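You operate a simulated robot arm through the tools that you are given. There is no shell and no other tool.

You are at the controls of a simulated two-armed robot. One attempt, no reset.

JOB
Empty the blue tube and the green tube into the white tube.
Fine: pour from rim to rim so that no bearing drops on the table; each empty tube goes back to its spot. Set down upright: blue tube, green tube.

Only the result counts: the job must be done as asked and must still hold three seconds after the hand-in. Knocking over, shifting, dropping, spilling or breaking anything else fails it.

ROBOT AND FRAMES
Two 7-joint arms with fingered hands on one trunk that stands fixed in place. Base frame: the origin is at the foot of the trunk, x ahead of it, y to its left, z up; the work surface is at about z = 800. Units: mm, degrees, N and s.
The left shoulder is at [70, 142, 1164], the right one opposite. With the tool pointing down near the work surface each hand reaches from about 380 to 780 mm from the base axis, measured 20 degrees to its own side. Payload 3.6 kg a hand.
Tool frame (each hand has its own): the origin (TCP) lies between the finger pads and is the grasp point; the fingertips stand 25 mm ahead of it; z points along the fingers, y is the line along which they close. The gripper opens to 88 mm; its body begins 29 mm behind the TCP. The gripper is a hand of 5 fingers: y runs from the thumb to the fingers, the wrist lies at [-13, -97, -162] in the tool frame, and closing takes about 1.5 s.
Orientation is that of the tool frame in the base frame, as [roll, pitch, yaw] about the fixed x, y, z axes, in that order (R = Rz(yaw) Ry(pitch) Rx(roll)). With the fingers straight down and the wrist toward the robot, the tool's x, y and z point along [0, 1, 0], [1, 0, 0] and [0, 0, -1] of the base frame.

CONTROLS
- The arms move only by the tool send_rows. It takes "left_plan", "right_plan" or both (then of equal length, played together; a hand with none holds still); each is one flat list of numbers, 6 for each row, row after row: the shift along the tool's x, y, z in m, then the turn, a rotation vector about the tool's x, y, z in degrees. In form: [tx, ty, tz, wx, wy, wz, tx, ty, tz, wx, wy, wz, ...]. A call has 1 to 20 rows; each row shifts and turns the commanded pose from where the row before left it, along the tool's axes as they then stand. "left_fingers" and "right_fingers" are, for a hand that has rows, the gripper command, from -1 (shut) to 1 (fully open), values between in proportion, set as the call begins (left out, the last holds). Each row takes 0.2 s and may step no farther than 50 mm and 8.6 degrees from the row before; otherwise, or with a gripper value out of range, the whole call is refused. A pose out of reach is approached as far as the arm can. The call stops where the force on the tool passes 40 N (or 10 N more than at its start, if that is more) or the arm is blocked; 0.2 s more then pass. The fingers move at their own pace (about 72 mm/s each) and stop on an object; they squeeze with about 30 N. The grip force told is the motor's: it shows also when the fingers shut on nothing. Time passes only in rows, and 0.2 s behind the last, so rows that do not move let the fingers close. It gives the time, the measured TCP pose, the force on the tool (base axes), the opening and the grip force at its end, in the units of the frame above (readings bear some noise), with the torque about the TCP (base axes, N m) and any sound that the robot's microphone picked up, and new pictures: "pictures" is both (left out), scene, wrist or none (wrist: the cameras of the hands that moved).
- Cameras (640 x 400 px; columns grow to the right, rows downward): "scene" is now at [124, -53.1, 1401]; the picture's right is [-0.59, -0.80, -0.00], its down [-0.40, 0.30, -0.87] and it looks along [0.70, -0.52, -0.50] (base axes); focal length 249 px, centre (320, 200). "left" rides on the left gripper at [-59, -79, -105] in its tool frame; the picture's right is [-0.73, -0.32, 0.61], its down [0.62, -0.68, 0.38] and it looks along [0.29, 0.66, 0.70] (tool axes); focal length 234 px, centre (320, 200). "right" rides on the right gripper at [59, -79, -105] in its tool frame; the picture's right is [-0.73, 0.32, -0.61], its down [-0.62, -0.68, 0.38] and it looks along [-0.29, 0.66, 0.70] (tool axes); focal length 234 px, centre (320, 200). There is no depth. A picture from a camera that has moved, and an enlarged one, comes with that camera's place and axes in the base frame and with its lens.
- slide_trunk(by): slides the trunk up (or, below 0, down) by that many mm; the arms and the scene camera ride with it, the base frame stays. It gives what a move gives, with no picture.
- set_fingers(index, middle, ring, little, thumb_bend, thumb_turn, hand): sets how far each is bent, from 0 (flat) to 100 (curled in); at 30 the hand is open as for a grip, at 70 the pads meet at the TCP. One left out holds its place. A second passes; each finger stops where it meets its share of the squeeze, and holds until it gets a number again. A gripper value or a shape takes the hand back. It gives what a move gives, with no picture; readings hold the bend of each and the force on index, middle, ring, little, thumb and palm. thumb_turn goes from beside the hand (0) to across from the fingers (100), as for a grip.
- grasp_type(shape, hand): the hand has 5 fingers and takes this shape, open, in about a second: jaw (thumb against the fingers, like two jaws); tri (thumb and two fingers); tip (a fingertip pinch); poke (one finger out to press); point (the index stretched); flat (the hand flat); cup (the hand cupped); fist (a fist). The gripper value then closes the fingers along that shape, each until it touches; the sizes above hold for jaw. It gives what a move gives, with no picture.
- head_to(pan, tilt): turns the head with the scene camera to pan (to the left, within 86 degrees either way) and tilt (down, from -29 to 69), counted from straight ahead of the robot. It gives what a move gives, and a new picture of the scene camera.
- enlarge(camera, box): a new picture of the part [left, top, right, bottom] of that camera's present view, enlarged. The clock stands still meanwhile.
- finish_job(): hands the job in; it is judged then, once.

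Nothing tells you positions but the pictures and the camera data. Unless the task says otherwise, let go and move clear before handing in.

The tools are called as a command line: name --argument value ..., lists and objects as JSON in quotes. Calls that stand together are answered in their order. send_rows: Moves the arms, as the interface text tells. Its arguments: {"type":"object","properties":{"left_plan":{"type":"array","items":{"type":"number"}},"left_fingers":{"type":"number"},"right_plan":{"type":"array","items":{"type":"number"}},"right_fingers":{"type":"number"},"pictures":{"type":"string","enum":["both","scene","wrist","none"]}},"required":[]} The other tools are called the same way: slide_trunk (by) moves the trunk up or down; grasp_type (shape, hand) gives the hand a shape; set_fingers (index, middle, ring, little, thumb_bend, thumb_turn, hand) moves the fingers one by one; head_to (pan, tilt) turns the head that bears the scene camera; enlarge (camera, box) takes an enlarged picture of a part of a camera's view; finish_job () hands the job in.

At the start:

```text
clock: 0.0
left_eef_pos: [465.4, -82.2, 1269.1]
left_tcp_rot: [180.0, 0.0, 90.1]
left_contact_force: [-1.7, 0.0, 0.0]
left_moment: [-0.02, -0.01, 0.0]
left_opening: 87.8
left_gripper_force: 0.0
left_shape: jaw
left_bend: [30.0, 30.0, 30.0, 30.0, 30.0, 98.0]
left_finger forces: [0.0, 0.0, 0.0, 0.1, 0.1, 0.1]
right_eef_pos: [341.6, -469.0, 1280.0]
right_tcp_rot: [-180.0, 0.1, 89.9]
right_contact_force: [0.7, 0.7, 0.3]
right_moment: [-0.03, -0.02, 0.01]
right_opening: 87.9
right_gripper_force: 0.0
right_shape: jaw
right_bend: [30.0, 30.0, 30.0, 30.0, 30.0, 98.0]
right_finger forces: [0.0, 0.1, 0.0, 0.1, 0.0, 0.0]
trunk travel left (down, up): [-700.0, 240.0]
head pan, tilt (commanded): [-36.5, 30.0]
```

scene: 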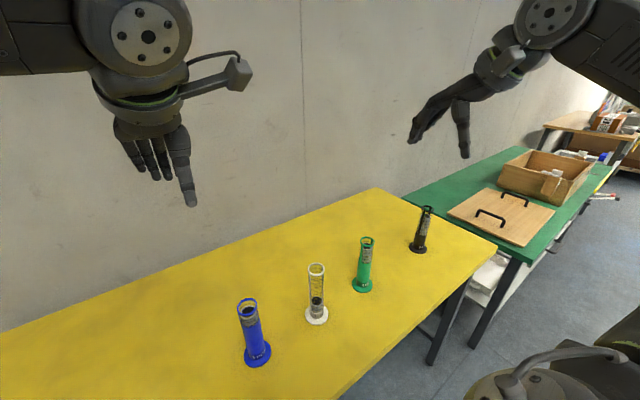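
right: 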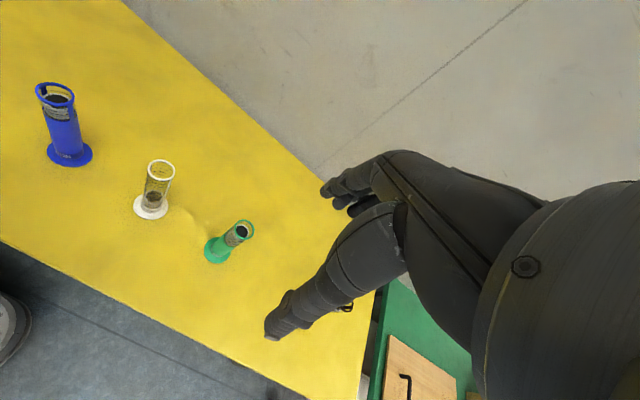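
left: 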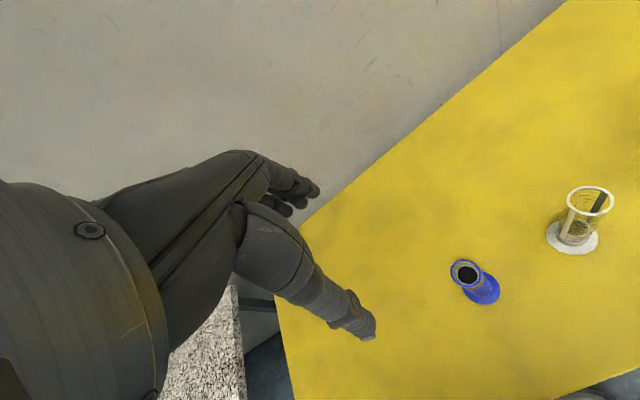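

I see blue, white and green cylinders in a row at roughly x ≈ 470 and y ≈ -130, -297 and -467, with a black one at about y = -755. They look about 175 mm tall. I'll take enlarged views to refine these positions before moving.

enlarge --camera "scene" --box '[220, 190, 460, 380]'

enlarge --camera "right" --box '[10, 60, 290, 280]'

enlarge --camera "left" --box '[420, 160, 640, 320]'

```text
2.11 times, centred on (340, 285) of scene
camera zoom: at [124.0, -53.1, 1401.0], right [-0.59, -0.8, 0.0], down [-0.4, 0.3, -0.87], along [0.7, -0.52, -0.5], focal length 524 px, centre (278, 21)
```

zoom: 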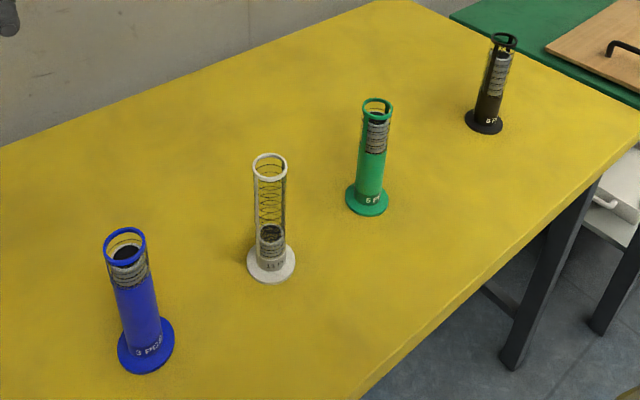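

```text
1.82 times, centred on (150, 170) of right
camera zoom: at [263.2, -410.9, 1386.3], right [0.32, -0.73, 0.61], down [-0.68, -0.62, -0.38], along [0.66, -0.29, -0.7], focal length 426 px, centre (629, 254)
```

zoom: 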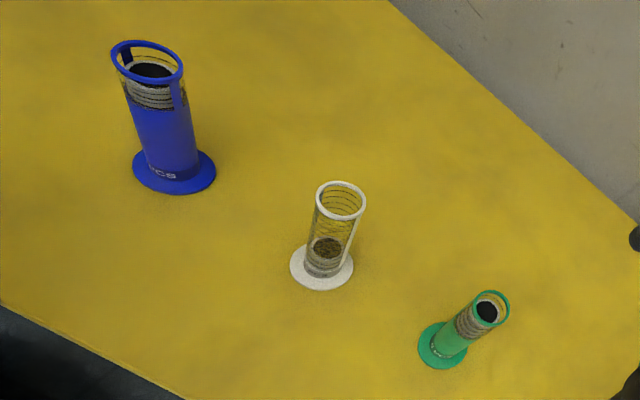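

```text
2.50 times, centred on (530, 240) of left
camera zoom: at [386.7, -141.4, 1375.4], right [-0.32, -0.73, -0.61], down [-0.68, 0.62, -0.38], along [0.66, 0.29, -0.7], focal length 585 px, centre (-205, 100)
```

zoom: 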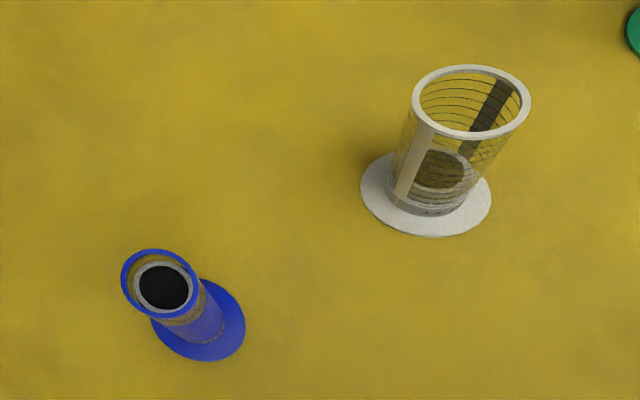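

The cylinders have clear upper sections and hold something with a dark core and a light ring. I'll zoom in further to identify the contents, fill levels and rim sizes.

enlarge --camera "left" --box '[440, 245, 520, 310]'

enlarge --camera "left" --box '[535, 175, 625, 260]'

enlarge --camera "scene" --box '[225, 285, 290, 375]'

enlarge --camera "scene" --box '[340, 225, 390, 300]'

enlarge --camera "scene" --box '[290, 255, 345, 335]'

enlarge --camera "right" --box '[190, 210, 265, 270]'

```text
6.15 times, centred on (480, 278) of left
camera zoom: at [386.7, -141.4, 1375.4], right [-0.32, -0.73, -0.61], down [-0.68, 0.62, -0.38], along [0.66, 0.29, -0.7], focal length 1441 px, centre (-665, -277)
```

zoom: 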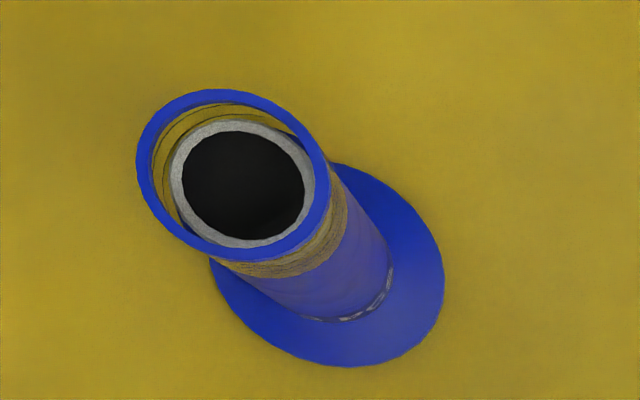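

```text
4.71 times, centred on (580, 218) of left
camera zoom: at [386.7, -141.4, 1375.4], right [-0.32, -0.73, -0.61], down [-0.68, 0.62, -0.38], along [0.66, 0.29, -0.7], focal length 1102 px, centre (-904, 118)
```

zoom: 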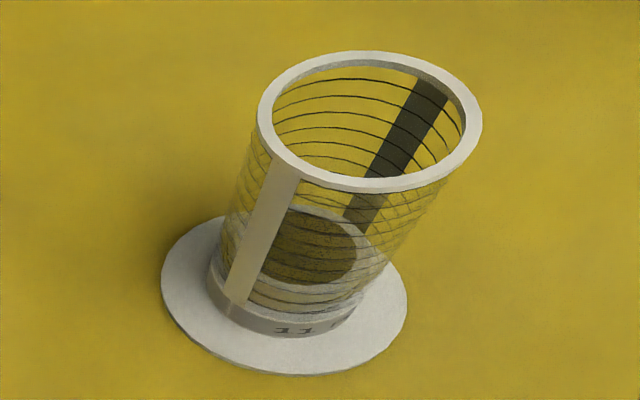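

```text
4.44 times, centred on (258, 330) of scene
camera zoom: at [124.0, -53.1, 1401.0], right [-0.59, -0.8, 0.0], down [-0.4, 0.3, -0.87], along [0.7, -0.52, -0.5], focal length 1107 px, centre (598, -378)
```

zoom: 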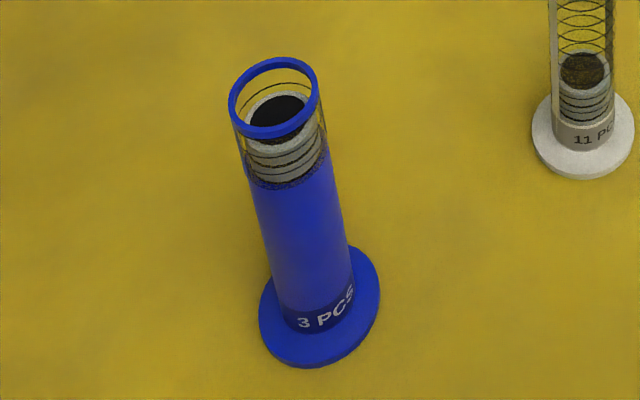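

```text
5.33 times, centred on (365, 262) of scene
camera zoom: at [124.0, -53.1, 1401.0], right [-0.59, -0.8, 0.0], down [-0.4, 0.3, -0.87], along [0.7, -0.52, -0.5], focal length 1328 px, centre (80, -133)
```

zoom: 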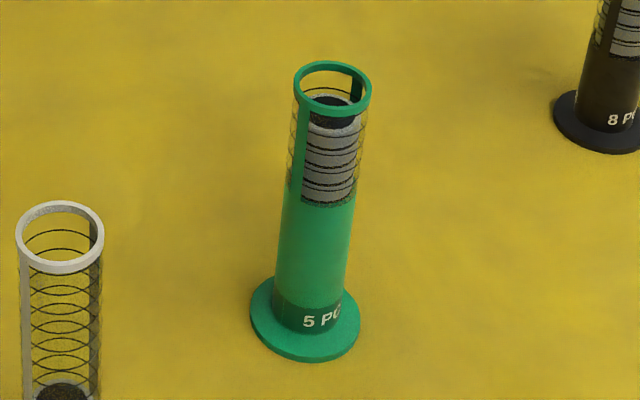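

```text
5.00 times, centred on (318, 295) of scene
camera zoom: at [124.0, -53.1, 1401.0], right [-0.59, -0.8, 0.0], down [-0.4, 0.3, -0.87], along [0.7, -0.52, -0.5], focal length 1245 px, centre (332, -275)
```

zoom: 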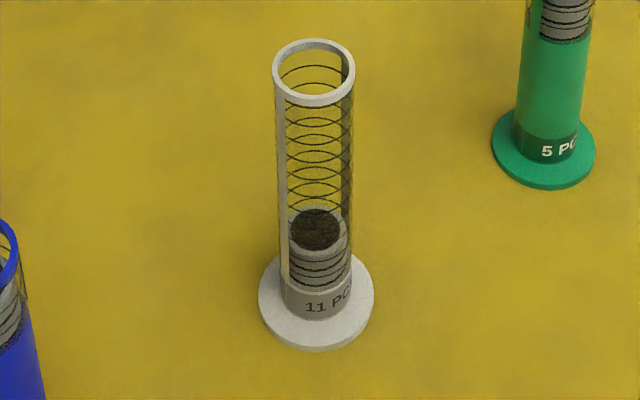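

```text
6.67 times, centred on (228, 240) of right
camera zoom: at [263.2, -410.9, 1386.3], right [0.32, -0.73, 0.61], down [-0.68, -0.62, -0.38], along [0.66, -0.29, -0.7], focal length 1561 px, centre (937, -67)
```

zoom: 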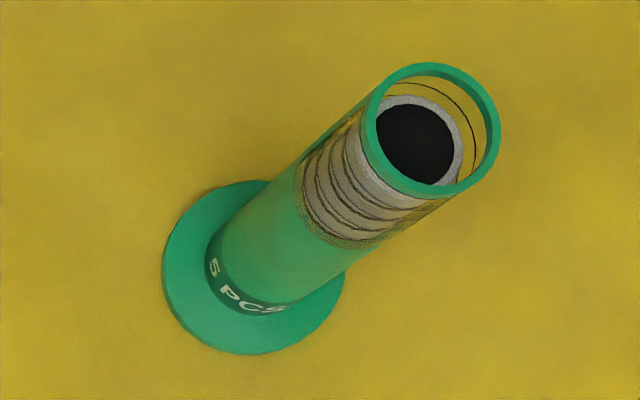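

The tubes hold stacks of ring bearings: 3 in blue, 5 in green, and white takes 11 and already has about 3. From the zooms I place blue at (469, -128), white at (469, -297.5) and green at (469.5, -467), with rims at z ≈ 970. I'll use the left hand for blue and the right for green. First I'll turn both hands to horizontal, pointing inward, in free air to test the reach.

send_rows --left_plan '[0, 0, 0, 0, -8.1818, 0, 0, 0, 0, 0, -8.1818, 0, 0, 0, 0, 0, -8.1818, 0, 0, 0, 0, 0, -8.1818, 0, 0, 0, 0, 0, -8.1818, 0, 0, 0, 0, 0, -8.1818, 0, 0, 0, 0, 0, -8.1818, 0, 0, 0, 0, 0, -8.1818, 0, 0, 0, 0, 0, -8.1818, 0, 0, 0, 0, 0, -8.1818, 0, 0, 0, 0, 0, -8.1818, 0]' --right_plan '[0, 0, 0, 0, 8.1818, 0, 0, 0, 0, 0, 8.1818, 0, 0, 0, 0, 0, 8.1818, 0, 0, 0, 0, 0, 8.1818, 0, 0, 0, 0, 0, 8.1818, 0, 0, 0, 0, 0, 8.1818, 0, 0, 0, 0, 0, 8.1818, 0, 0, 0, 0, 0, 8.1818, 0, 0, 0, 0, 0, 8.1818, 0, 0, 0, 0, 0, 8.1818, 0, 0, 0, 0, 0, 8.1818, 0]' --left_fingers 1 --right_fingers 1 --pictures "both"

```text
clock: 2.4
left_eef_pos: [465.7, -82.3, 1268.7]
left_tcp_rot: [14.9, 89.9, -75.0]
left_contact_force: [-0.2, 0.6, 0.5]
left_moment: [0.0, 0.02, -0.01]
left_opening: 87.6
left_gripper_force: 0.1
left_shape: jaw
left_bend: [30.0, 30.0, 30.0, 30.0, 30.0, 98.0]
left_finger forces: [0.1, 0.0, 0.0, 0.0, 0.0, 0.1]
right_eef_pos: [341.3, -470.3, 1279.7]
right_tcp_rot: [-57.5, -89.8, -32.4]
right_contact_force: [0.1, 0.7, -0.2]
right_moment: [0.01, 0.02, -0.02]
right_opening: 88.0
right_gripper_force: 0.1
right_shape: jaw
right_bend: [30.0, 30.0, 30.0, 30.0, 30.0, 98.0]
right_finger forces: [0.1, 0.1, 0.1, 0.1, 0.0, 0.1]
trunk travel left (down, up): [-700.0, 240.0]
head pan, tilt (commanded): [-36.5, 30.0]
camera scene: at [124.3, -53.9, 1401.0], right [-0.59, -0.8, 0.0], down [-0.4, 0.3, -0.87], along [0.7, -0.52, -0.5], focal length 249 px, centre (320, 200)
camera right: at [264.0, -575.6, 1339.6], right [0.32, -0.61, -0.73], down [-0.68, 0.38, -0.62], along [0.66, 0.7, -0.29], focal length 234 px, centre (320, 200)
camera left: at [386.8, 22.0, 1328.8], right [-0.32, -0.61, 0.73], down [-0.68, -0.39, -0.62], along [0.66, -0.69, -0.29], focal length 234 px, centre (320, 200)
```

scene: 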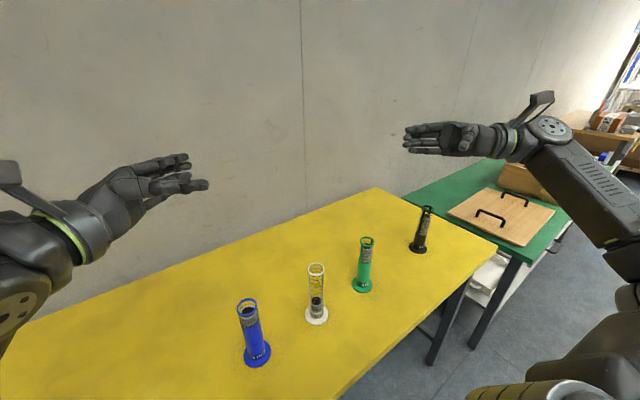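
right: 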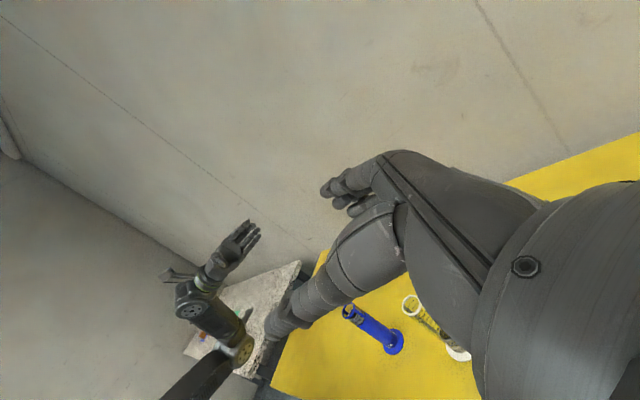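
left: 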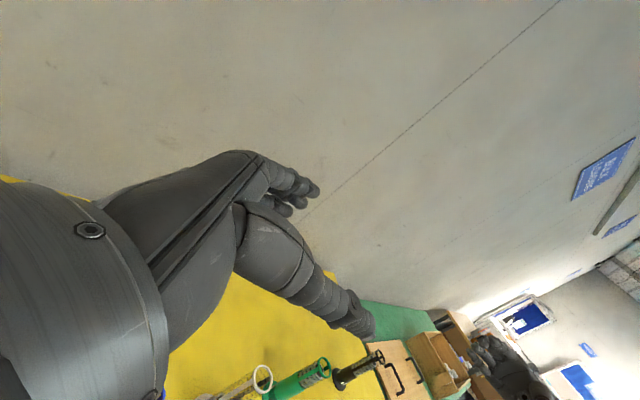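

Both hands hold the horizontal inward pose. Next I'll move the right hand aside to the right and rehearse the left hand's pour path, empty and higher up, starting with a shift toward the pour position.

send_rows --right_plan '[-0.03, 0.0213, -0.0183, 0, 0, 0, -0.03, 0.0213, -0.0183, 0, 0, 0, -0.03, 0.0213, -0.0183, 0, 0, 0, -0.03, 0.0213, -0.0183, 0, 0, 0, -0.03, 0.0213, -0.0183, 0, 0, 0, -0.03, 0.0215, -0.0185, 0, 0, 0]' --left_plan '[0.029, 0.0005, 0.0225, 0, 0, 0, 0.029, 0.0005, 0.0225, 0, 0, 0, 0.029, 0.0005, 0.0225, 0, 0, 0, 0.029, 0.0005, 0.0225, 0, 0, 0, 0.029, 0.0005, 0.0225, 0, 0, 0, 0.029, 0.0005, 0.0225, 0, 0, 0]' --pictures "scene"

```text
clock: 3.8
left_eef_pos: [476.4, -211.6, 1096.0]
left_tcp_rot: [131.8, 88.6, 42.7]
left_contact_force: [-0.7, -0.6, -1.1]
left_moment: [0.01, 0.03, 0.03]
left_opening: 87.6
left_gripper_force: 0.1
left_shape: jaw
left_bend: [30.0, 30.0, 30.0, 30.0, 30.0, 98.0]
left_finger forces: [0.0, 0.0, 0.0, 0.1, 0.0, 0.0]
right_eef_pos: [408.8, -511.8, 1117.9]
right_tcp_rot: [-88.7, -89.9, -1.5]
right_contact_force: [-0.5, -0.3, -0.4]
right_moment: [-0.01, -0.02, 0.03]
right_opening: 87.8
right_gripper_force: 0.1
right_shape: jaw
right_bend: [30.0, 30.0, 30.0, 30.0, 30.0, 98.0]
right_finger forces: [0.0, 0.1, 0.0, 0.2, 0.0, 0.0]
right hand out of reach, approached as far as the arm can: row 3, 4, 5, 6
trunk travel left (down, up): [-700.0, 240.0]
head pan, tilt (commanded): [-36.5, 30.0]
camera scene: at [124.5, -53.8, 1400.9], right [-0.59, -0.8, 0.0], down [-0.4, 0.3, -0.87], along [0.7, -0.52, -0.5], focal length 249 px, centre (320, 200)
```

scene: 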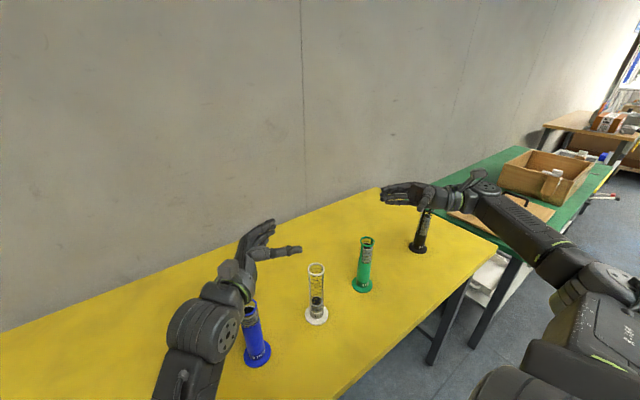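

The right arm ran out of reach in the sideways pose, so its hand needs some yaw to bring the wrist closer. The left hand reads a few mm off its command, so I'll wait a moment to see if it settles.

send_rows --left_plan '[0, 0, 0, 0, 0, 0, 0, 0, 0, 0, 0, 0, 0, 0, 0, 0, 0, 0]' --pictures "none"

```text
clock: 4.6
left_eef_pos: [473.0, -212.8, 1094.3]
left_tcp_rot: [138.4, 88.6, 49.0]
left_contact_force: [0.2, -0.2, -0.2]
left_moment: [0.02, 0.02, 0.01]
left_opening: 87.8
left_gripper_force: 0.2
left_shape: jaw
left_bend: [30.0, 30.0, 30.0, 30.0, 30.0, 98.0]
left_finger forces: [0.0, 0.0, 0.0, 0.0, 0.0, 0.1]
right_eef_pos: [408.8, -511.7, 1118.8]
right_tcp_rot: [130.6, -89.9, 139.2]
right_contact_force: [-0.4, 0.4, -0.8]
right_moment: [-0.02, 0.04, 0.02]
right_opening: 87.7
right_gripper_force: 0.0
right_shape: jaw
right_bend: [30.0, 30.0, 30.0, 30.0, 30.0, 98.0]
right_finger forces: [0.0, 0.0, 0.0, 0.0, 0.0, 0.0]
trunk travel left (down, up): [-700.0, 240.0]
head pan, tilt (commanded): [-36.5, 30.0]
```

send_rows --left_plan '[0, 0, 0, 0, 0, 0, 0, 0, 0, 0, 0, 0, 0, 0, 0, 0, 0, 0, 0, 0, 0, 0, 0, 0, 0, 0, 0, 0, 0, 0]' --pictures "none"

```text
clock: 5.8
left_eef_pos: [474.4, -212.7, 1091.9]
left_tcp_rot: [146.3, 88.7, 56.9]
left_contact_force: [-0.4, 0.2, 1.4]
left_moment: [-0.01, 0.01, 0.01]
left_opening: 87.7
left_gripper_force: 0.0
left_shape: jaw
left_bend: [30.0, 30.0, 30.0, 30.0, 30.0, 98.0]
left_finger forces: [0.1, 0.0, 0.0, 0.1, 0.1, 0.0]
right_eef_pos: [409.0, -511.0, 1119.1]
right_tcp_rot: [-114.5, -90.0, 24.3]
right_contact_force: [0.1, -0.8, 0.4]
right_moment: [-0.01, 0.0, 0.0]
right_opening: 87.4
right_gripper_force: 0.0
right_shape: jaw
right_bend: [30.0, 30.0, 30.0, 30.0, 30.0, 98.0]
right_finger forces: [0.0, 0.0, 0.0, 0.0, 0.0, 0.0]
trunk travel left (down, up): [-700.0, 240.0]
head pan, tilt (commanded): [-36.5, 30.0]
```

The left hand keeps a residual error here, which suggests it is near a joint limit at zero tilt this far right. I'll rehearse the tilt rotation on the left, and yaw the right hand 45° so its wrist sits behind the tube.

send_rows --left_plan '[0, 0, 0, 0, 8.5, 0, 0, 0, 0, 0, 8.5, 0, 0, 0, 0, 0, 8.5, 0, 0, 0, 0, 0, 8.5, 0, 0, 0, 0, 0, 8.5, 0, 0, 0, 0, 0, 8.5, 0, 0, 0, 0, 0, 8.5, 0, 0, 0, 0, 0, 8.5, 0, 0, 0, 0, 0, 8.5, 0, 0, 0, 0, 0, 8.5, 0, 0, 0, 0, 0, 8.5, 0, 0, 0, 0, 0, 8.5, 0]' --right_plan '[0, 0, 0, -7.5, 0, 0, 0, 0, 0, -7.5, 0, 0, 0, 0, 0, -7.5, 0, 0, 0, 0, 0, -7.5, 0, 0, 0, 0, 0, -7.5, 0, 0, 0, 0, 0, -7.5, 0, 0, 0, 0, 0, 0, 0, 0, 0, 0, 0, 0, 0, 0, 0, 0, 0, 0, 0, 0, 0, 0, 0, 0, 0, 0, 0, 0, 0, 0, 0, 0, 0, 0, 0, 0, 0, 0]' --pictures "scene"

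```text
clock: 8.4
left_eef_pos: [473.9, -186.1, 1092.9]
left_tcp_rot: [-179.3, -11.5, 90.8]
left_contact_force: [0.1, 0.7, -0.1]
left_moment: [0.0, 0.01, 0.0]
left_opening: 88.0
left_gripper_force: 0.1
left_shape: jaw
left_bend: [30.0, 30.0, 30.0, 30.0, 30.0, 97.0]
left_finger forces: [0.0, 0.0, 0.0, 0.0, 0.0, 0.0]
left hand out of reach, approached as far as the arm can: row 12
right_eef_pos: [409.9, -509.5, 1117.6]
right_tcp_rot: [74.9, -90.0, 150.2]
right_contact_force: [0.5, 0.6, -0.1]
right_moment: [0.05, 0.05, 0.0]
right_opening: 88.0
right_gripper_force: 0.0
right_shape: jaw
right_bend: [30.0, 30.0, 30.0, 30.0, 30.0, 98.0]
right_finger forces: [0.1, 0.0, 0.1, 0.1, 0.0, 0.0]
trunk travel left (down, up): [-700.0, 240.0]
head pan, tilt (commanded): [-36.5, 30.0]
camera scene: at [124.2, -51.9, 1401.0], right [-0.59, -0.8, 0.0], down [-0.4, 0.3, -0.87], along [0.7, -0.52, -0.5], focal length 249 px, centre (320, 200)
```

scene: 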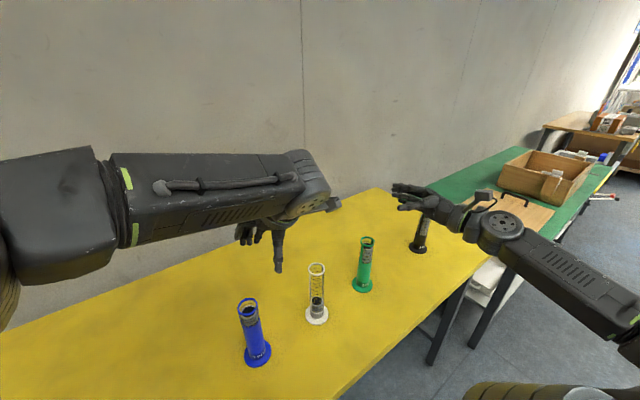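

With a 90° yaw the left wrist runs out at about 100° of tilt, which isn't enough. I'll clear the left arm and rehearse the tilt with the right hand at 45° yaw near the pour position, in free air.

send_rows --left_plan '[0.0354, 0, -0.0234, 0, 0, 0, 0.0354, 0, -0.0234, 0, 0, 0, 0.0354, 0, -0.0234, 0, 0, 0, 0.0354, 0, -0.0234, 0, 0, 0, 0.0354, 0, -0.0234, 0, 0, 0, 0, 0, 0, 0, 0, 0]' --right_plan '[0, 0, 0, 0, 0, 0, 0, 0, 0, 0, 0, 0, -0.00575, -0.0108, 0.03165, 0, 0, 0, -0.00575, -0.0108, 0.03165, 0, 0, 0, -0.00575, -0.0108, 0.03165, 0, 0, 0, -0.00575, -0.0108, 0.03165, 0, 0, 0]' --pictures "none"

send_rows --right_plan '[0, 0, 0, 0, -6.01, -6.01, 0, 0, 0, 0, -6.01, -6.01, 0, 0, 0, 0, -6.01, -6.01, 0, 0, 0, 0, -6.01, -6.01, 0, 0, 0, 0, -6.01, -6.01, 0, 0, 0, 0, -6.01, -6.01, 0, 0, 0, 0, -6.01, -6.01, 0, 0, 0, 0, -6.01, -6.01, 0, 0, 0, 0, -6.01, -6.01, 0, 0, 0, 0, -6.01, -6.01, 0, 0, 0, 0, -6.01, -6.01, 0, 0, 0, 0, -6.01, -6.01, 0, 0, 0, 0, -6.01, -6.01, 0, 0, 0, 0, -6.01, -6.01, 0, 0, 0, 0, -6.01, -6.01]' --pictures "scene"

```text
clock: 9.8
left_eef_pos: [467.4, -46.1, 1245.5]
left_tcp_rot: [-179.9, -12.0, 90.0]
left_contact_force: [-0.8, -0.3, 0.4]
left_moment: [0.0, 0.02, 0.0]
left_opening: 88.3
left_gripper_force: 0.1
left_shape: jaw
left_bend: [30.0, 30.0, 30.0, 30.0, 30.0, 97.0]
left_finger forces: [0.0, 0.1, 0.1, 0.1, 0.1, 0.1]
right_eef_pos: [472.0, -391.2, 1093.7]
right_tcp_rot: [-149.8, -89.9, 14.8]
right_contact_force: [-0.2, 0.7, 0.0]
right_moment: [-0.03, -0.02, 0.02]
right_opening: 87.8
right_gripper_force: 0.1
right_shape: jaw
right_bend: [30.0, 30.0, 30.0, 30.0, 30.0, 98.0]
right_finger forces: [0.0, 0.1, 0.0, 0.0, 0.0, 0.0]
trunk travel left (down, up): [-700.0, 240.0]
head pan, tilt (commanded): [-36.5, 30.0]
```

```text
clock: 13.0
left_eef_pos: [466.8, -44.8, 1246.6]
left_tcp_rot: [180.0, -12.0, 90.2]
left_contact_force: [0.3, 0.4, -0.3]
left_moment: [-0.03, 0.01, 0.01]
left_opening: 88.1
left_gripper_force: 0.1
left_shape: jaw
left_bend: [30.0, 30.0, 30.0, 30.0, 30.0, 97.0]
left_finger forces: [0.0, 0.1, 0.0, 0.0, 0.0, 0.0]
right_eef_pos: [467.7, -391.5, 1094.6]
right_tcp_rot: [135.1, 37.7, 90.2]
right_contact_force: [0.6, -0.1, 0.7]
right_moment: [0.02, -0.01, 0.0]
right_opening: 87.8
right_gripper_force: 0.0
right_shape: jaw
right_bend: [30.0, 30.0, 30.0, 30.0, 30.0, 98.0]
right_finger forces: [0.0, 0.0, 0.0, 0.0, 0.2, 0.1]
trunk travel left (down, up): [-700.0, 240.0]
head pan, tilt (commanded): [-36.5, 30.0]
camera scene: at [124.4, -52.7, 1400.9], right [-0.59, -0.8, 0.0], down [-0.4, 0.3, -0.87], along [0.7, -0.52, -0.5], focal length 249 px, centre (320, 200)
```

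scene: 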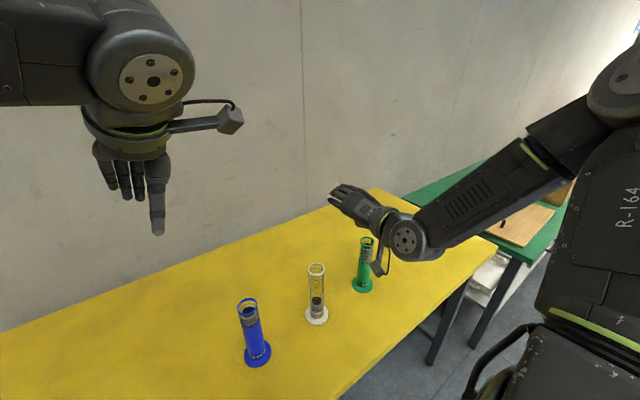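

The right hand at 45° yaw tilts toward +y through 127° cleanly. Next I'll check whether the same hand can tilt the other way, toward -y, on the blue side of white. The left arm moves farther out of the way first.

send_rows --left_plan '[0.0375, 0, 0, 0, 0, 0, 0.0375, 0, 0, 0, 0, 0, 0.0375, 0, 0, 0, 0, 0, 0.0375, 0, 0, 0, 0, 0, 0, 0, 0, 0, 0, 0, 0, 0, 0, 0, 0, 0, 0, 0, 0, 0, 0, 0, 0, 0, 0, 0, 0, 0, 0, 0, 0, 0, 0, 0, 0, 0, 0, 0, 0, 0, 0, 0, 0, 0, 0, 0, 0, 0, 0, 0, 0, 0, 0, 0, 0, 0, 0, 0, 0, 0, 0, 0, 0, 0, 0, 0, 0, 0, 0, 0, 0, 0, 0, 0, 0, 0, 0, 0, 0, 0, 0, 0, 0, 0, 0, 0, 0, 0, 0, 0, 0, 0, 0, 0, 0, 0, 0, 0, 0, 0]' --right_plan '[0, 0, 0, 0, 6.01, 6.01, 0, 0, 0, 0, 6.01, 6.01, 0, 0, 0, 0, 6.01, 6.01, 0, 0, 0, 0, 6.01, 6.01, 0, 0, 0, 0, 6.01, 6.01, 0, 0, 0, 0, 6.01, 6.01, 0, 0, 0, 0, 6.01, 6.01, 0, 0, 0, 0, 6.01, 6.01, 0, 0, 0, 0, 6.01, 6.01, 0, 0, 0, 0, 6.01, 6.01, 0, 0, 0, 0, 6.01, 6.01, 0, 0, 0, 0, 6.01, 6.01, 0, 0, 0, 0, 6.01, 6.01, 0, 0, 0, 0, 6.01, 6.01, 0, 0, 0, 0, 6.01, 6.01, 0, -0.0263, 0.0263, 0, 0, 0, 0, -0.0263, 0.0263, 0, 0, 0, 0, -0.0263, 0.0263, 0, 0, 0, 0, -0.0263, 0.0263, 0, 0, 0, 0, -0.0263, 0.0263, 0, 0, 0]' --pictures "scene"

send_rows --right_plan '[0, 0, 0, 0, 6.01, 6.01, 0, 0, 0, 0, 6.01, 6.01, 0, 0, 0, 0, 6.01, 6.01, 0, 0, 0, 0, 6.01, 6.01, 0, 0, 0, 0, 6.01, 6.01, 0, 0, 0, 0, 6.01, 6.01, 0, 0, 0, 0, 6.01, 6.01, 0, 0, 0, 0, 6.01, 6.01, 0, 0, 0, 0, 6.01, 6.01, 0, 0, 0, 0, 6.01, 6.01, 0, 0, 0, 0, 6.01, 6.01, 0, 0, 0, 0, 6.01, 6.01, 0, 0, 0, 0, 6.01, 6.01, 0, 0, 0, 0, 6.01, 6.01]' --pictures "scene"

```text
clock: 17.2
left_eef_pos: [467.7, 101.4, 1277.9]
left_tcp_rot: [-179.9, -12.1, 90.0]
left_contact_force: [0.8, -0.3, 0.6]
left_moment: [0.01, -0.01, 0.02]
left_opening: 87.7
left_gripper_force: 0.2
left_shape: jaw
left_bend: [30.0, 30.0, 30.0, 30.0, 30.0, 97.0]
left_finger forces: [0.1, 0.1, 0.1, 0.0, 0.0, 0.0]
right_eef_pos: [475.2, -205.4, 1091.5]
right_tcp_rot: [144.5, -89.9, 80.5]
right_contact_force: [0.1, 0.0, 1.4]
right_moment: [0.02, 0.02, 0.02]
right_opening: 87.8
right_gripper_force: 0.1
right_shape: jaw
right_bend: [30.0, 30.0, 30.0, 30.0, 30.0, 98.0]
right_finger forces: [0.1, 0.0, 0.0, 0.0, 0.0, 0.0]
right hand out of reach, approached as far as the arm can: row 20
trunk travel left (down, up): [-700.0, 240.0]
head pan, tilt (commanded): [-36.5, 30.0]
camera scene: at [125.4, -52.5, 1400.9], right [-0.6, -0.8, 0.0], down [-0.4, 0.3, -0.87], along [0.7, -0.52, -0.5], focal length 249 px, centre (320, 200)
```

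scene: 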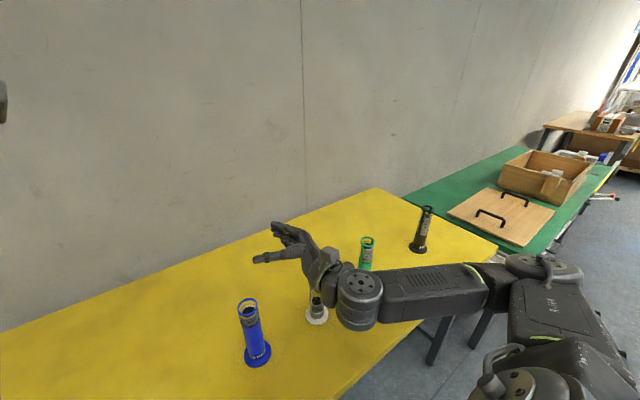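

```text
clock: 20.2
left_eef_pos: [466.8, 102.5, 1277.9]
left_tcp_rot: [-179.9, -12.0, 90.0]
left_contact_force: [-0.6, 0.4, 0.4]
left_moment: [0.0, -0.02, -0.01]
left_opening: 87.8
left_gripper_force: 0.0
left_shape: jaw
left_bend: [30.0, 30.0, 30.0, 30.0, 30.0, 97.0]
left_finger forces: [0.0, 0.1, 0.1, 0.1, 0.0, 0.1]
right_eef_pos: [476.3, -206.6, 1092.2]
right_tcp_rot: [-45.1, 29.1, -90.0]
right_contact_force: [-0.2, -0.3, 0.4]
right_moment: [0.0, 0.0, 0.02]
right_opening: 87.7
right_gripper_force: 0.0
right_shape: jaw
right_bend: [30.0, 30.0, 30.0, 30.0, 30.0, 98.0]
right_finger forces: [0.0, 0.0, 0.1, 0.1, 0.0, 0.1]
trunk travel left (down, up): [-700.0, 240.0]
head pan, tilt (commanded): [-36.5, 30.0]
camera scene: at [124.1, -52.3, 1401.0], right [-0.59, -0.8, 0.0], down [-0.4, 0.3, -0.87], along [0.7, -0.52, -0.5], focal length 249 px, centre (320, 200)
```

scene: 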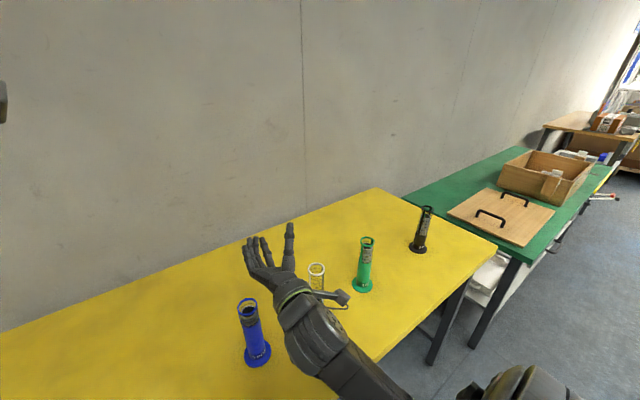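

The right hand can also tilt 119° toward -y with the palm up, so it can do both pours. I'll tilt back to upright and yaw the hand to about 70°, which should let it reach blue while staying clear of white.

send_rows --right_plan '[0, 0, 0, 0, -6.01, -6.01, 0, 0, 0, 0, -6.01, -6.01, 0, 0, 0, 0, -6.01, -6.01, 0, 0, 0, 0, -6.01, -6.01, 0, 0, 0, 0, -6.01, -6.01, 0, 0, 0, 0, -6.01, -6.01, 0, 0, 0, 0, -6.01, -6.01, 0, 0, 0, 0, -6.01, -6.01, 0, 0, 0, 0, -6.01, -6.01, 0, 0, 0, 0, -6.01, -6.01, 0, 0, 0, 0, -6.01, -6.01, 0, 0, 0, 0, -6.01, -6.01, 0, 0, 0, 0, -6.01, -6.01, 0, 0, 0, 0, -6.01, -6.01, 0, 0, 0, 8.33, 0, 0, 0, 0, 0, 8.33, 0, 0, 0, 0, 0, 8.33, 0, 0, 0, 0, 0, 0, 0, 0]' --pictures "none"

```text
clock: 24.0
left_eef_pos: [467.6, 101.1, 1277.6]
left_tcp_rot: [179.9, -12.1, 90.1]
left_contact_force: [-0.2, -0.6, 0.7]
left_moment: [0.02, 0.0, 0.0]
left_opening: 88.2
left_gripper_force: 0.0
left_shape: jaw
left_bend: [30.0, 30.0, 30.0, 30.0, 30.0, 97.0]
left_finger forces: [0.0, 0.0, 0.0, 0.0, 0.1, 0.0]
right_eef_pos: [474.5, -206.9, 1092.7]
right_tcp_rot: [-135.5, -89.9, 25.6]
right_contact_force: [-0.2, 1.6, 0.3]
right_moment: [0.03, -0.03, -0.02]
right_opening: 87.9
right_gripper_force: 0.0
right_shape: jaw
right_bend: [30.0, 30.0, 30.0, 30.0, 30.0, 98.0]
right_finger forces: [0.0, 0.0, 0.0, 0.1, 0.1, 0.1]
trunk travel left (down, up): [-700.0, 240.0]
head pan, tilt (commanded): [-36.5, 30.0]
```

send_rows --right_plan '[-0.0067, -0.0107, 0.0214, 0, 0, 0, -0.0067, -0.0107, 0.0214, 0, 0, 0, -0.0067, -0.0107, 0.0214, 0, 0, 0, 0, 0, 0, 0, 0, 0, 0, 0, 0, 0, 0, 0]' --pictures "both"

```text
clock: 25.2
left_eef_pos: [466.9, 101.0, 1278.1]
left_tcp_rot: [180.0, -12.0, 90.1]
left_contact_force: [-0.1, -0.2, -0.1]
left_moment: [0.0, -0.02, -0.01]
left_opening: 88.0
left_gripper_force: 0.1
left_shape: jaw
left_bend: [30.0, 30.0, 30.0, 30.0, 30.0, 97.0]
left_finger forces: [0.0, 0.0, 0.0, 0.0, 0.0, 0.0]
right_eef_pos: [467.0, -134.7, 1072.6]
right_tcp_rot: [90.3, -89.9, 159.7]
right_contact_force: [-0.2, 0.7, 0.2]
right_moment: [0.01, -0.05, 0.03]
right_opening: 87.9
right_gripper_force: 0.1
right_shape: jaw
right_bend: [30.0, 30.0, 30.0, 30.0, 30.0, 98.0]
right_finger forces: [0.0, 0.1, 0.0, 0.0, 0.0, 0.1]
trunk travel left (down, up): [-700.0, 240.0]
head pan, tilt (commanded): [-36.5, 30.0]
camera scene: at [124.1, -53.0, 1401.0], right [-0.59, -0.8, 0.0], down [-0.4, 0.3, -0.87], along [0.7, -0.52, -0.5], focal length 249 px, centre (320, 200)
camera right: at [357.6, -207.2, 1132.6], right [0.1, -0.68, -0.73], down [-0.51, 0.59, -0.62], along [0.86, 0.43, -0.29], focal length 234 px, centre (320, 200)
```

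scene: 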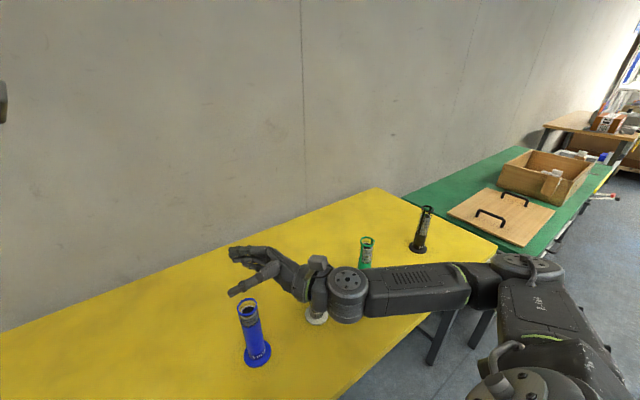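
right: 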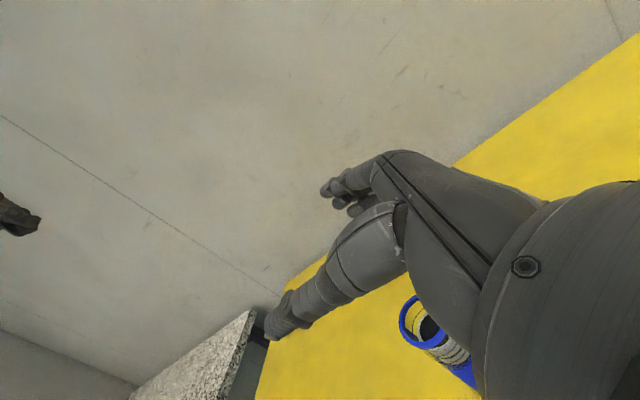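

The right hand reaches above blue at 70° yaw. I'll zoom in to check that the hand's opening is centred over the blue rim before descending.

enlarge --camera "right" --box '[370, 280, 490, 400]'

enlarge --camera "scene" --box '[210, 230, 370, 380]'

```text
3.33 times, centred on (430, 340) of right
camera zoom: at [357.6, -207.2, 1132.6], right [0.1, -0.68, -0.73], down [-0.51, 0.59, -0.62], along [0.86, 0.43, -0.29], focal length 781 px, centre (-47, -267)
```

zoom: 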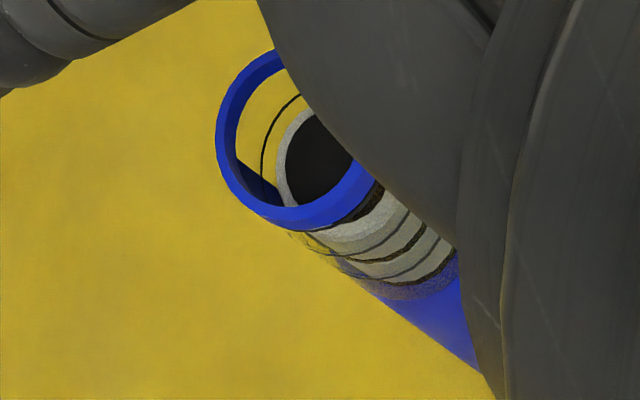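

```text
2.67 times, centred on (290, 305) of scene
camera zoom: at [124.1, -53.0, 1401.0], right [-0.59, -0.8, 0.0], down [-0.4, 0.3, -0.87], along [0.7, -0.52, -0.5], focal length 664 px, centre (400, -80)
```

zoom: 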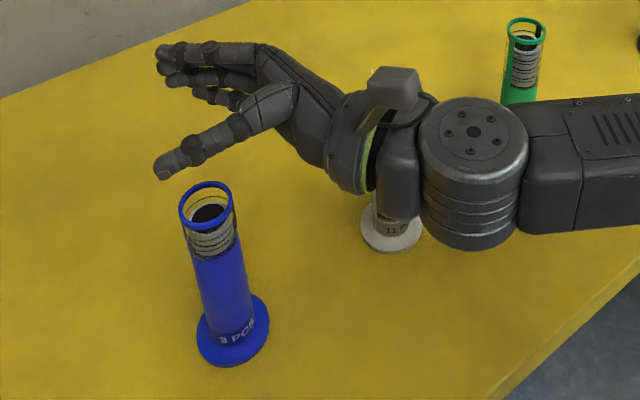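

The blue rim sits at about (468.5, -130), between the thumb and fingers. I'll descend along the tube in stages, watching the force.

send_rows --right_plan '[-0.022, 0, 0, 0, 0, 0, -0.022, 0, 0, 0, 0, 0, -0.022, 0, 0, 0, 0, 0, -0.022, 0, 0, 0, 0, 0, -0.022, 0, 0, 0, 0, 0, 0, 0, 0, 0, 0, 0, 0, 0, 0, 0, 0, 0]' --pictures "both"

enlarge --camera "scene" --box '[210, 230, 370, 380]'

```text
clock: 26.8
left_eef_pos: [466.6, 101.9, 1278.2]
left_tcp_rot: [180.0, -12.0, 90.2]
left_contact_force: [-0.5, -0.3, -0.2]
left_moment: [0.01, -0.04, 0.02]
left_opening: 88.1
left_gripper_force: 0.0
left_shape: jaw
left_bend: [30.0, 30.0, 30.0, 30.0, 30.0, 97.0]
left_finger forces: [0.0, 0.1, 0.0, 0.1, 0.1, 0.0]
right_eef_pos: [466.4, -136.0, 961.2]
right_tcp_rot: [45.2, -89.9, -155.2]
right_contact_force: [0.8, -0.6, -0.7]
right_moment: [0.0, 0.02, -0.03]
right_opening: 87.9
right_gripper_force: 0.2
right_shape: jaw
right_bend: [30.0, 30.0, 30.0, 30.0, 30.0, 98.0]
right_finger forces: [0.1, 0.0, 0.0, 0.0, 0.0, 0.0]
trunk travel left (down, up): [-700.0, 240.0]
head pan, tilt (commanded): [-36.5, 30.0]
camera scene: at [124.1, -53.0, 1401.0], right [-0.6, -0.8, 0.0], down [-0.4, 0.3, -0.87], along [0.7, -0.52, -0.5], focal length 249 px, centre (320, 200)
camera right: at [358.0, -207.5, 1021.8], right [0.1, -0.68, -0.73], down [-0.51, 0.59, -0.62], along [0.86, 0.43, -0.29], focal length 234 px, centre (320, 200)
```

scene: 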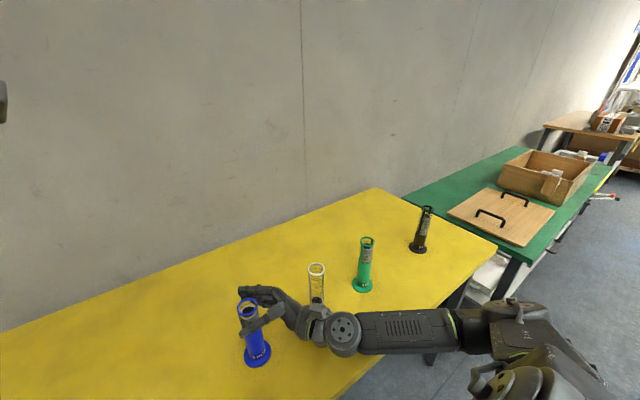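
right: 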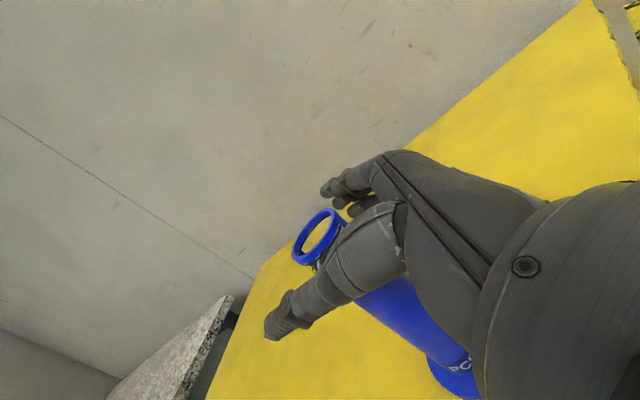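

```text
2.67 times, centred on (290, 305) of scene
camera zoom: at [124.1, -53.0, 1401.0], right [-0.6, -0.8, 0.0], down [-0.4, 0.3, -0.87], along [0.7, -0.52, -0.5], focal length 664 px, centre (400, -80)
```

zoom: 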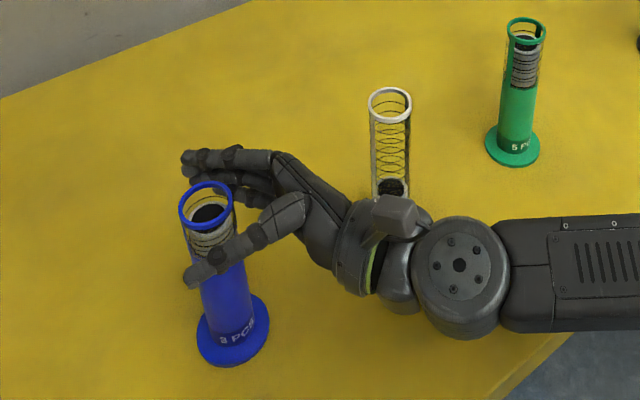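

send_rows --right_plan '[-0.02, 0, 0, 0, 0, 0, -0.02, 0, 0, 0, 0, 0, -0.02, 0, 0, 0, 0, 0, -0.016, 0, 0, 0, 0, 0, 0, 0, 0, 0, 0, 0, 0, 0, 0, 0, 0, 0]' --pictures "both"

enlarge --camera "scene" --box '[210, 230, 370, 380]'

```text
clock: 28.2
left_eef_pos: [466.1, 100.8, 1277.1]
left_tcp_rot: [180.0, -12.0, 90.1]
left_contact_force: [-0.3, -0.4, 0.3]
left_moment: [-0.05, 0.02, 0.04]
left_opening: 88.2
left_gripper_force: 0.1
left_shape: jaw
left_bend: [30.0, 30.0, 30.0, 30.0, 30.0, 97.0]
left_finger forces: [0.0, 0.0, 0.0, 0.1, 0.0, 0.0]
right_eef_pos: [466.8, -135.5, 886.2]
right_tcp_rot: [-38.2, -90.0, -71.8]
right_contact_force: [0.1, -0.5, 0.4]
right_moment: [-0.01, 0.03, 0.01]
right_opening: 87.8
right_gripper_force: 0.0
right_shape: jaw
right_bend: [30.0, 30.0, 30.0, 30.0, 30.0, 98.0]
right_finger forces: [0.0, 0.1, 0.1, 0.0, 0.0, 0.1]
trunk travel left (down, up): [-700.0, 240.0]
head pan, tilt (commanded): [-36.5, 30.0]
camera scene: at [124.1, -53.0, 1401.0], right [-0.59, -0.8, 0.0], down [-0.4, 0.3, -0.87], along [0.7, -0.52, -0.5], focal length 249 px, centre (320, 200)
camera right: at [357.7, -207.3, 945.6], right [0.1, -0.68, -0.73], down [-0.51, 0.59, -0.62], along [0.86, 0.43, -0.29], focal length 234 px, centre (320, 200)
```

scene: 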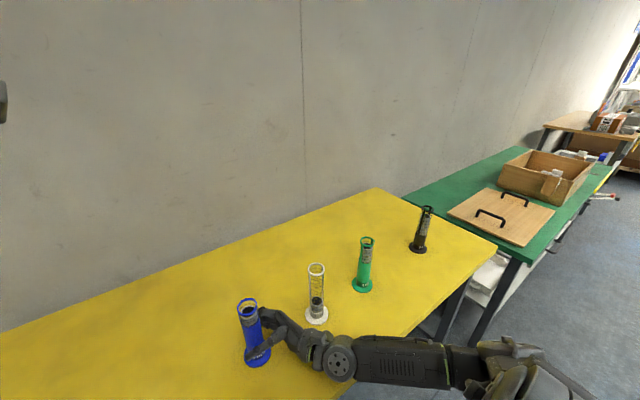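
right: 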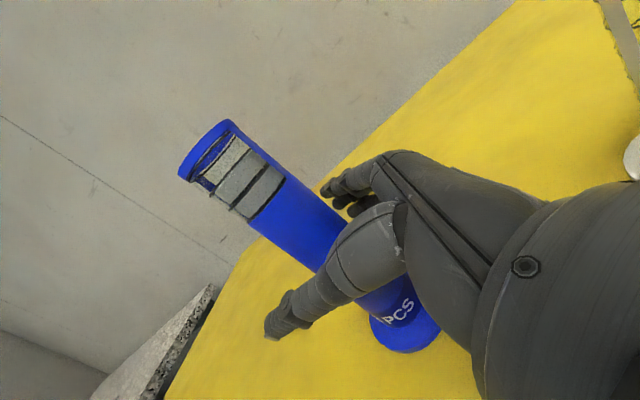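

```text
2.67 times, centred on (290, 305) of scene
camera zoom: at [124.1, -53.0, 1401.0], right [-0.59, -0.8, 0.0], down [-0.4, 0.3, -0.87], along [0.7, -0.52, -0.5], focal length 664 px, centre (400, -80)
```

zoom: 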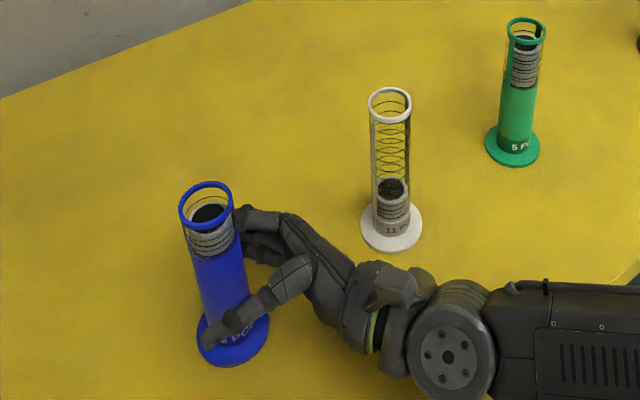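

The tube is centred between thumb and fingers at z ≈ 886. I'll advance 7 mm so the tube axis sits at the TCP, then part-close and check centring before squeezing.

send_rows --right_plan '[0, 0, 0.0035, 0, 0, 0, 0, 0, 0.0035, 0, 0, 0, 0, 0, 0, 0, 0, 0, 0, 0, 0, 0, 0, 0, 0, 0, 0, 0, 0, 0, 0, 0, 0, 0, 0, 0]' --right_fingers 0.0 --pictures "both"

enlarge --camera "right" --box '[160, 100, 480, 380]'

enlarge --camera "scene" --box '[225, 285, 290, 375]'

```text
clock: 29.6
left_eef_pos: [468.4, 101.2, 1277.1]
left_tcp_rot: [180.0, -12.1, 90.2]
left_contact_force: [0.4, -0.7, -0.3]
left_moment: [-0.03, 0.01, -0.02]
left_opening: 87.9
left_gripper_force: 0.0
left_shape: jaw
left_bend: [30.0, 30.0, 30.0, 30.0, 30.0, 97.0]
left_finger forces: [0.0, 0.0, 0.0, 0.1, 0.1, 0.0]
right_eef_pos: [470.4, -129.1, 885.5]
right_tcp_rot: [-64.4, -89.9, -45.5]
right_contact_force: [0.3, 0.2, 0.0]
right_moment: [-0.01, 0.0, -0.01]
right_opening: 44.3
right_gripper_force: 0.0
right_shape: jaw
right_bend: [74.0, 44.0, 41.0, 41.0, 69.0, 100.0]
right_finger forces: [0.1, 0.0, 0.1, 0.0, 0.1, 0.0]
trunk travel left (down, up): [-700.0, 240.0]
head pan, tilt (commanded): [-36.5, 30.0]
camera scene: at [124.1, -53.0, 1401.0], right [-0.59, -0.8, 0.0], down [-0.4, 0.3, -0.87], along [0.7, -0.52, -0.5], focal length 249 px, centre (320, 200)
camera right: at [360.2, -200.6, 945.6], right [0.1, -0.68, -0.73], down [-0.51, 0.59, -0.62], along [0.86, 0.43, -0.29], focal length 234 px, centre (320, 200)
```

scene: 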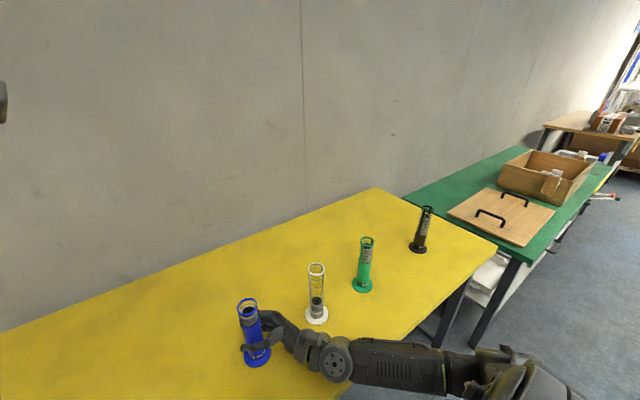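
right: 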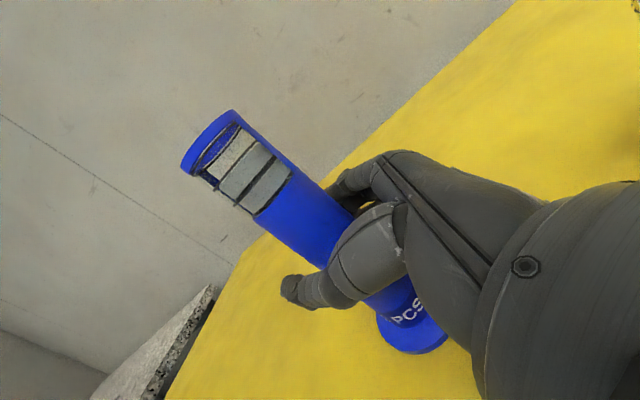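

```text
1.43 times, centred on (320, 240) of right
camera zoom: at [360.2, -200.6, 945.6], right [0.1, -0.68, -0.73], down [-0.51, 0.59, -0.62], along [0.86, 0.43, -0.29], focal length 334 px, centre (320, 143)
```

zoom: 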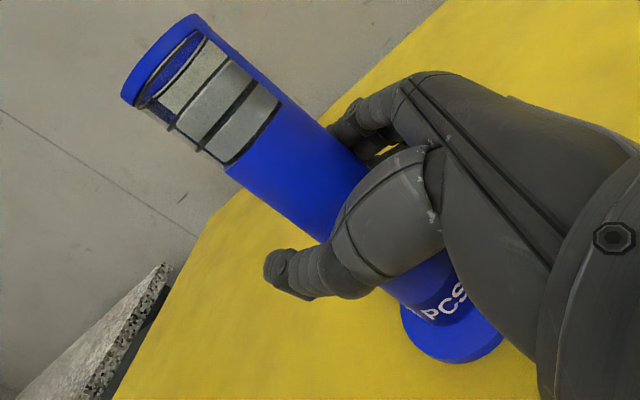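

```text
4.44 times, centred on (258, 330) of scene
camera zoom: at [124.1, -53.0, 1401.0], right [-0.59, -0.8, 0.0], down [-0.4, 0.3, -0.87], along [0.7, -0.52, -0.5], focal length 1107 px, centre (598, -378)
```

zoom: 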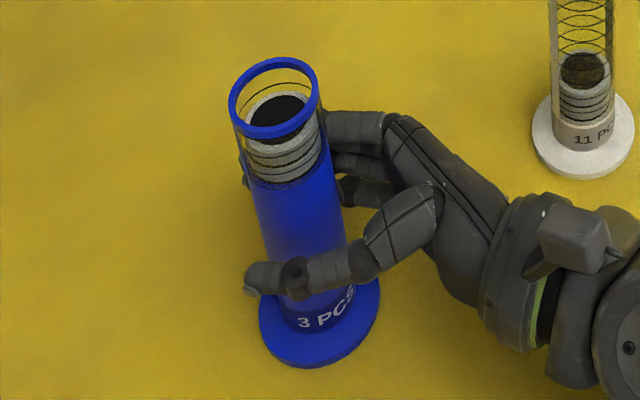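

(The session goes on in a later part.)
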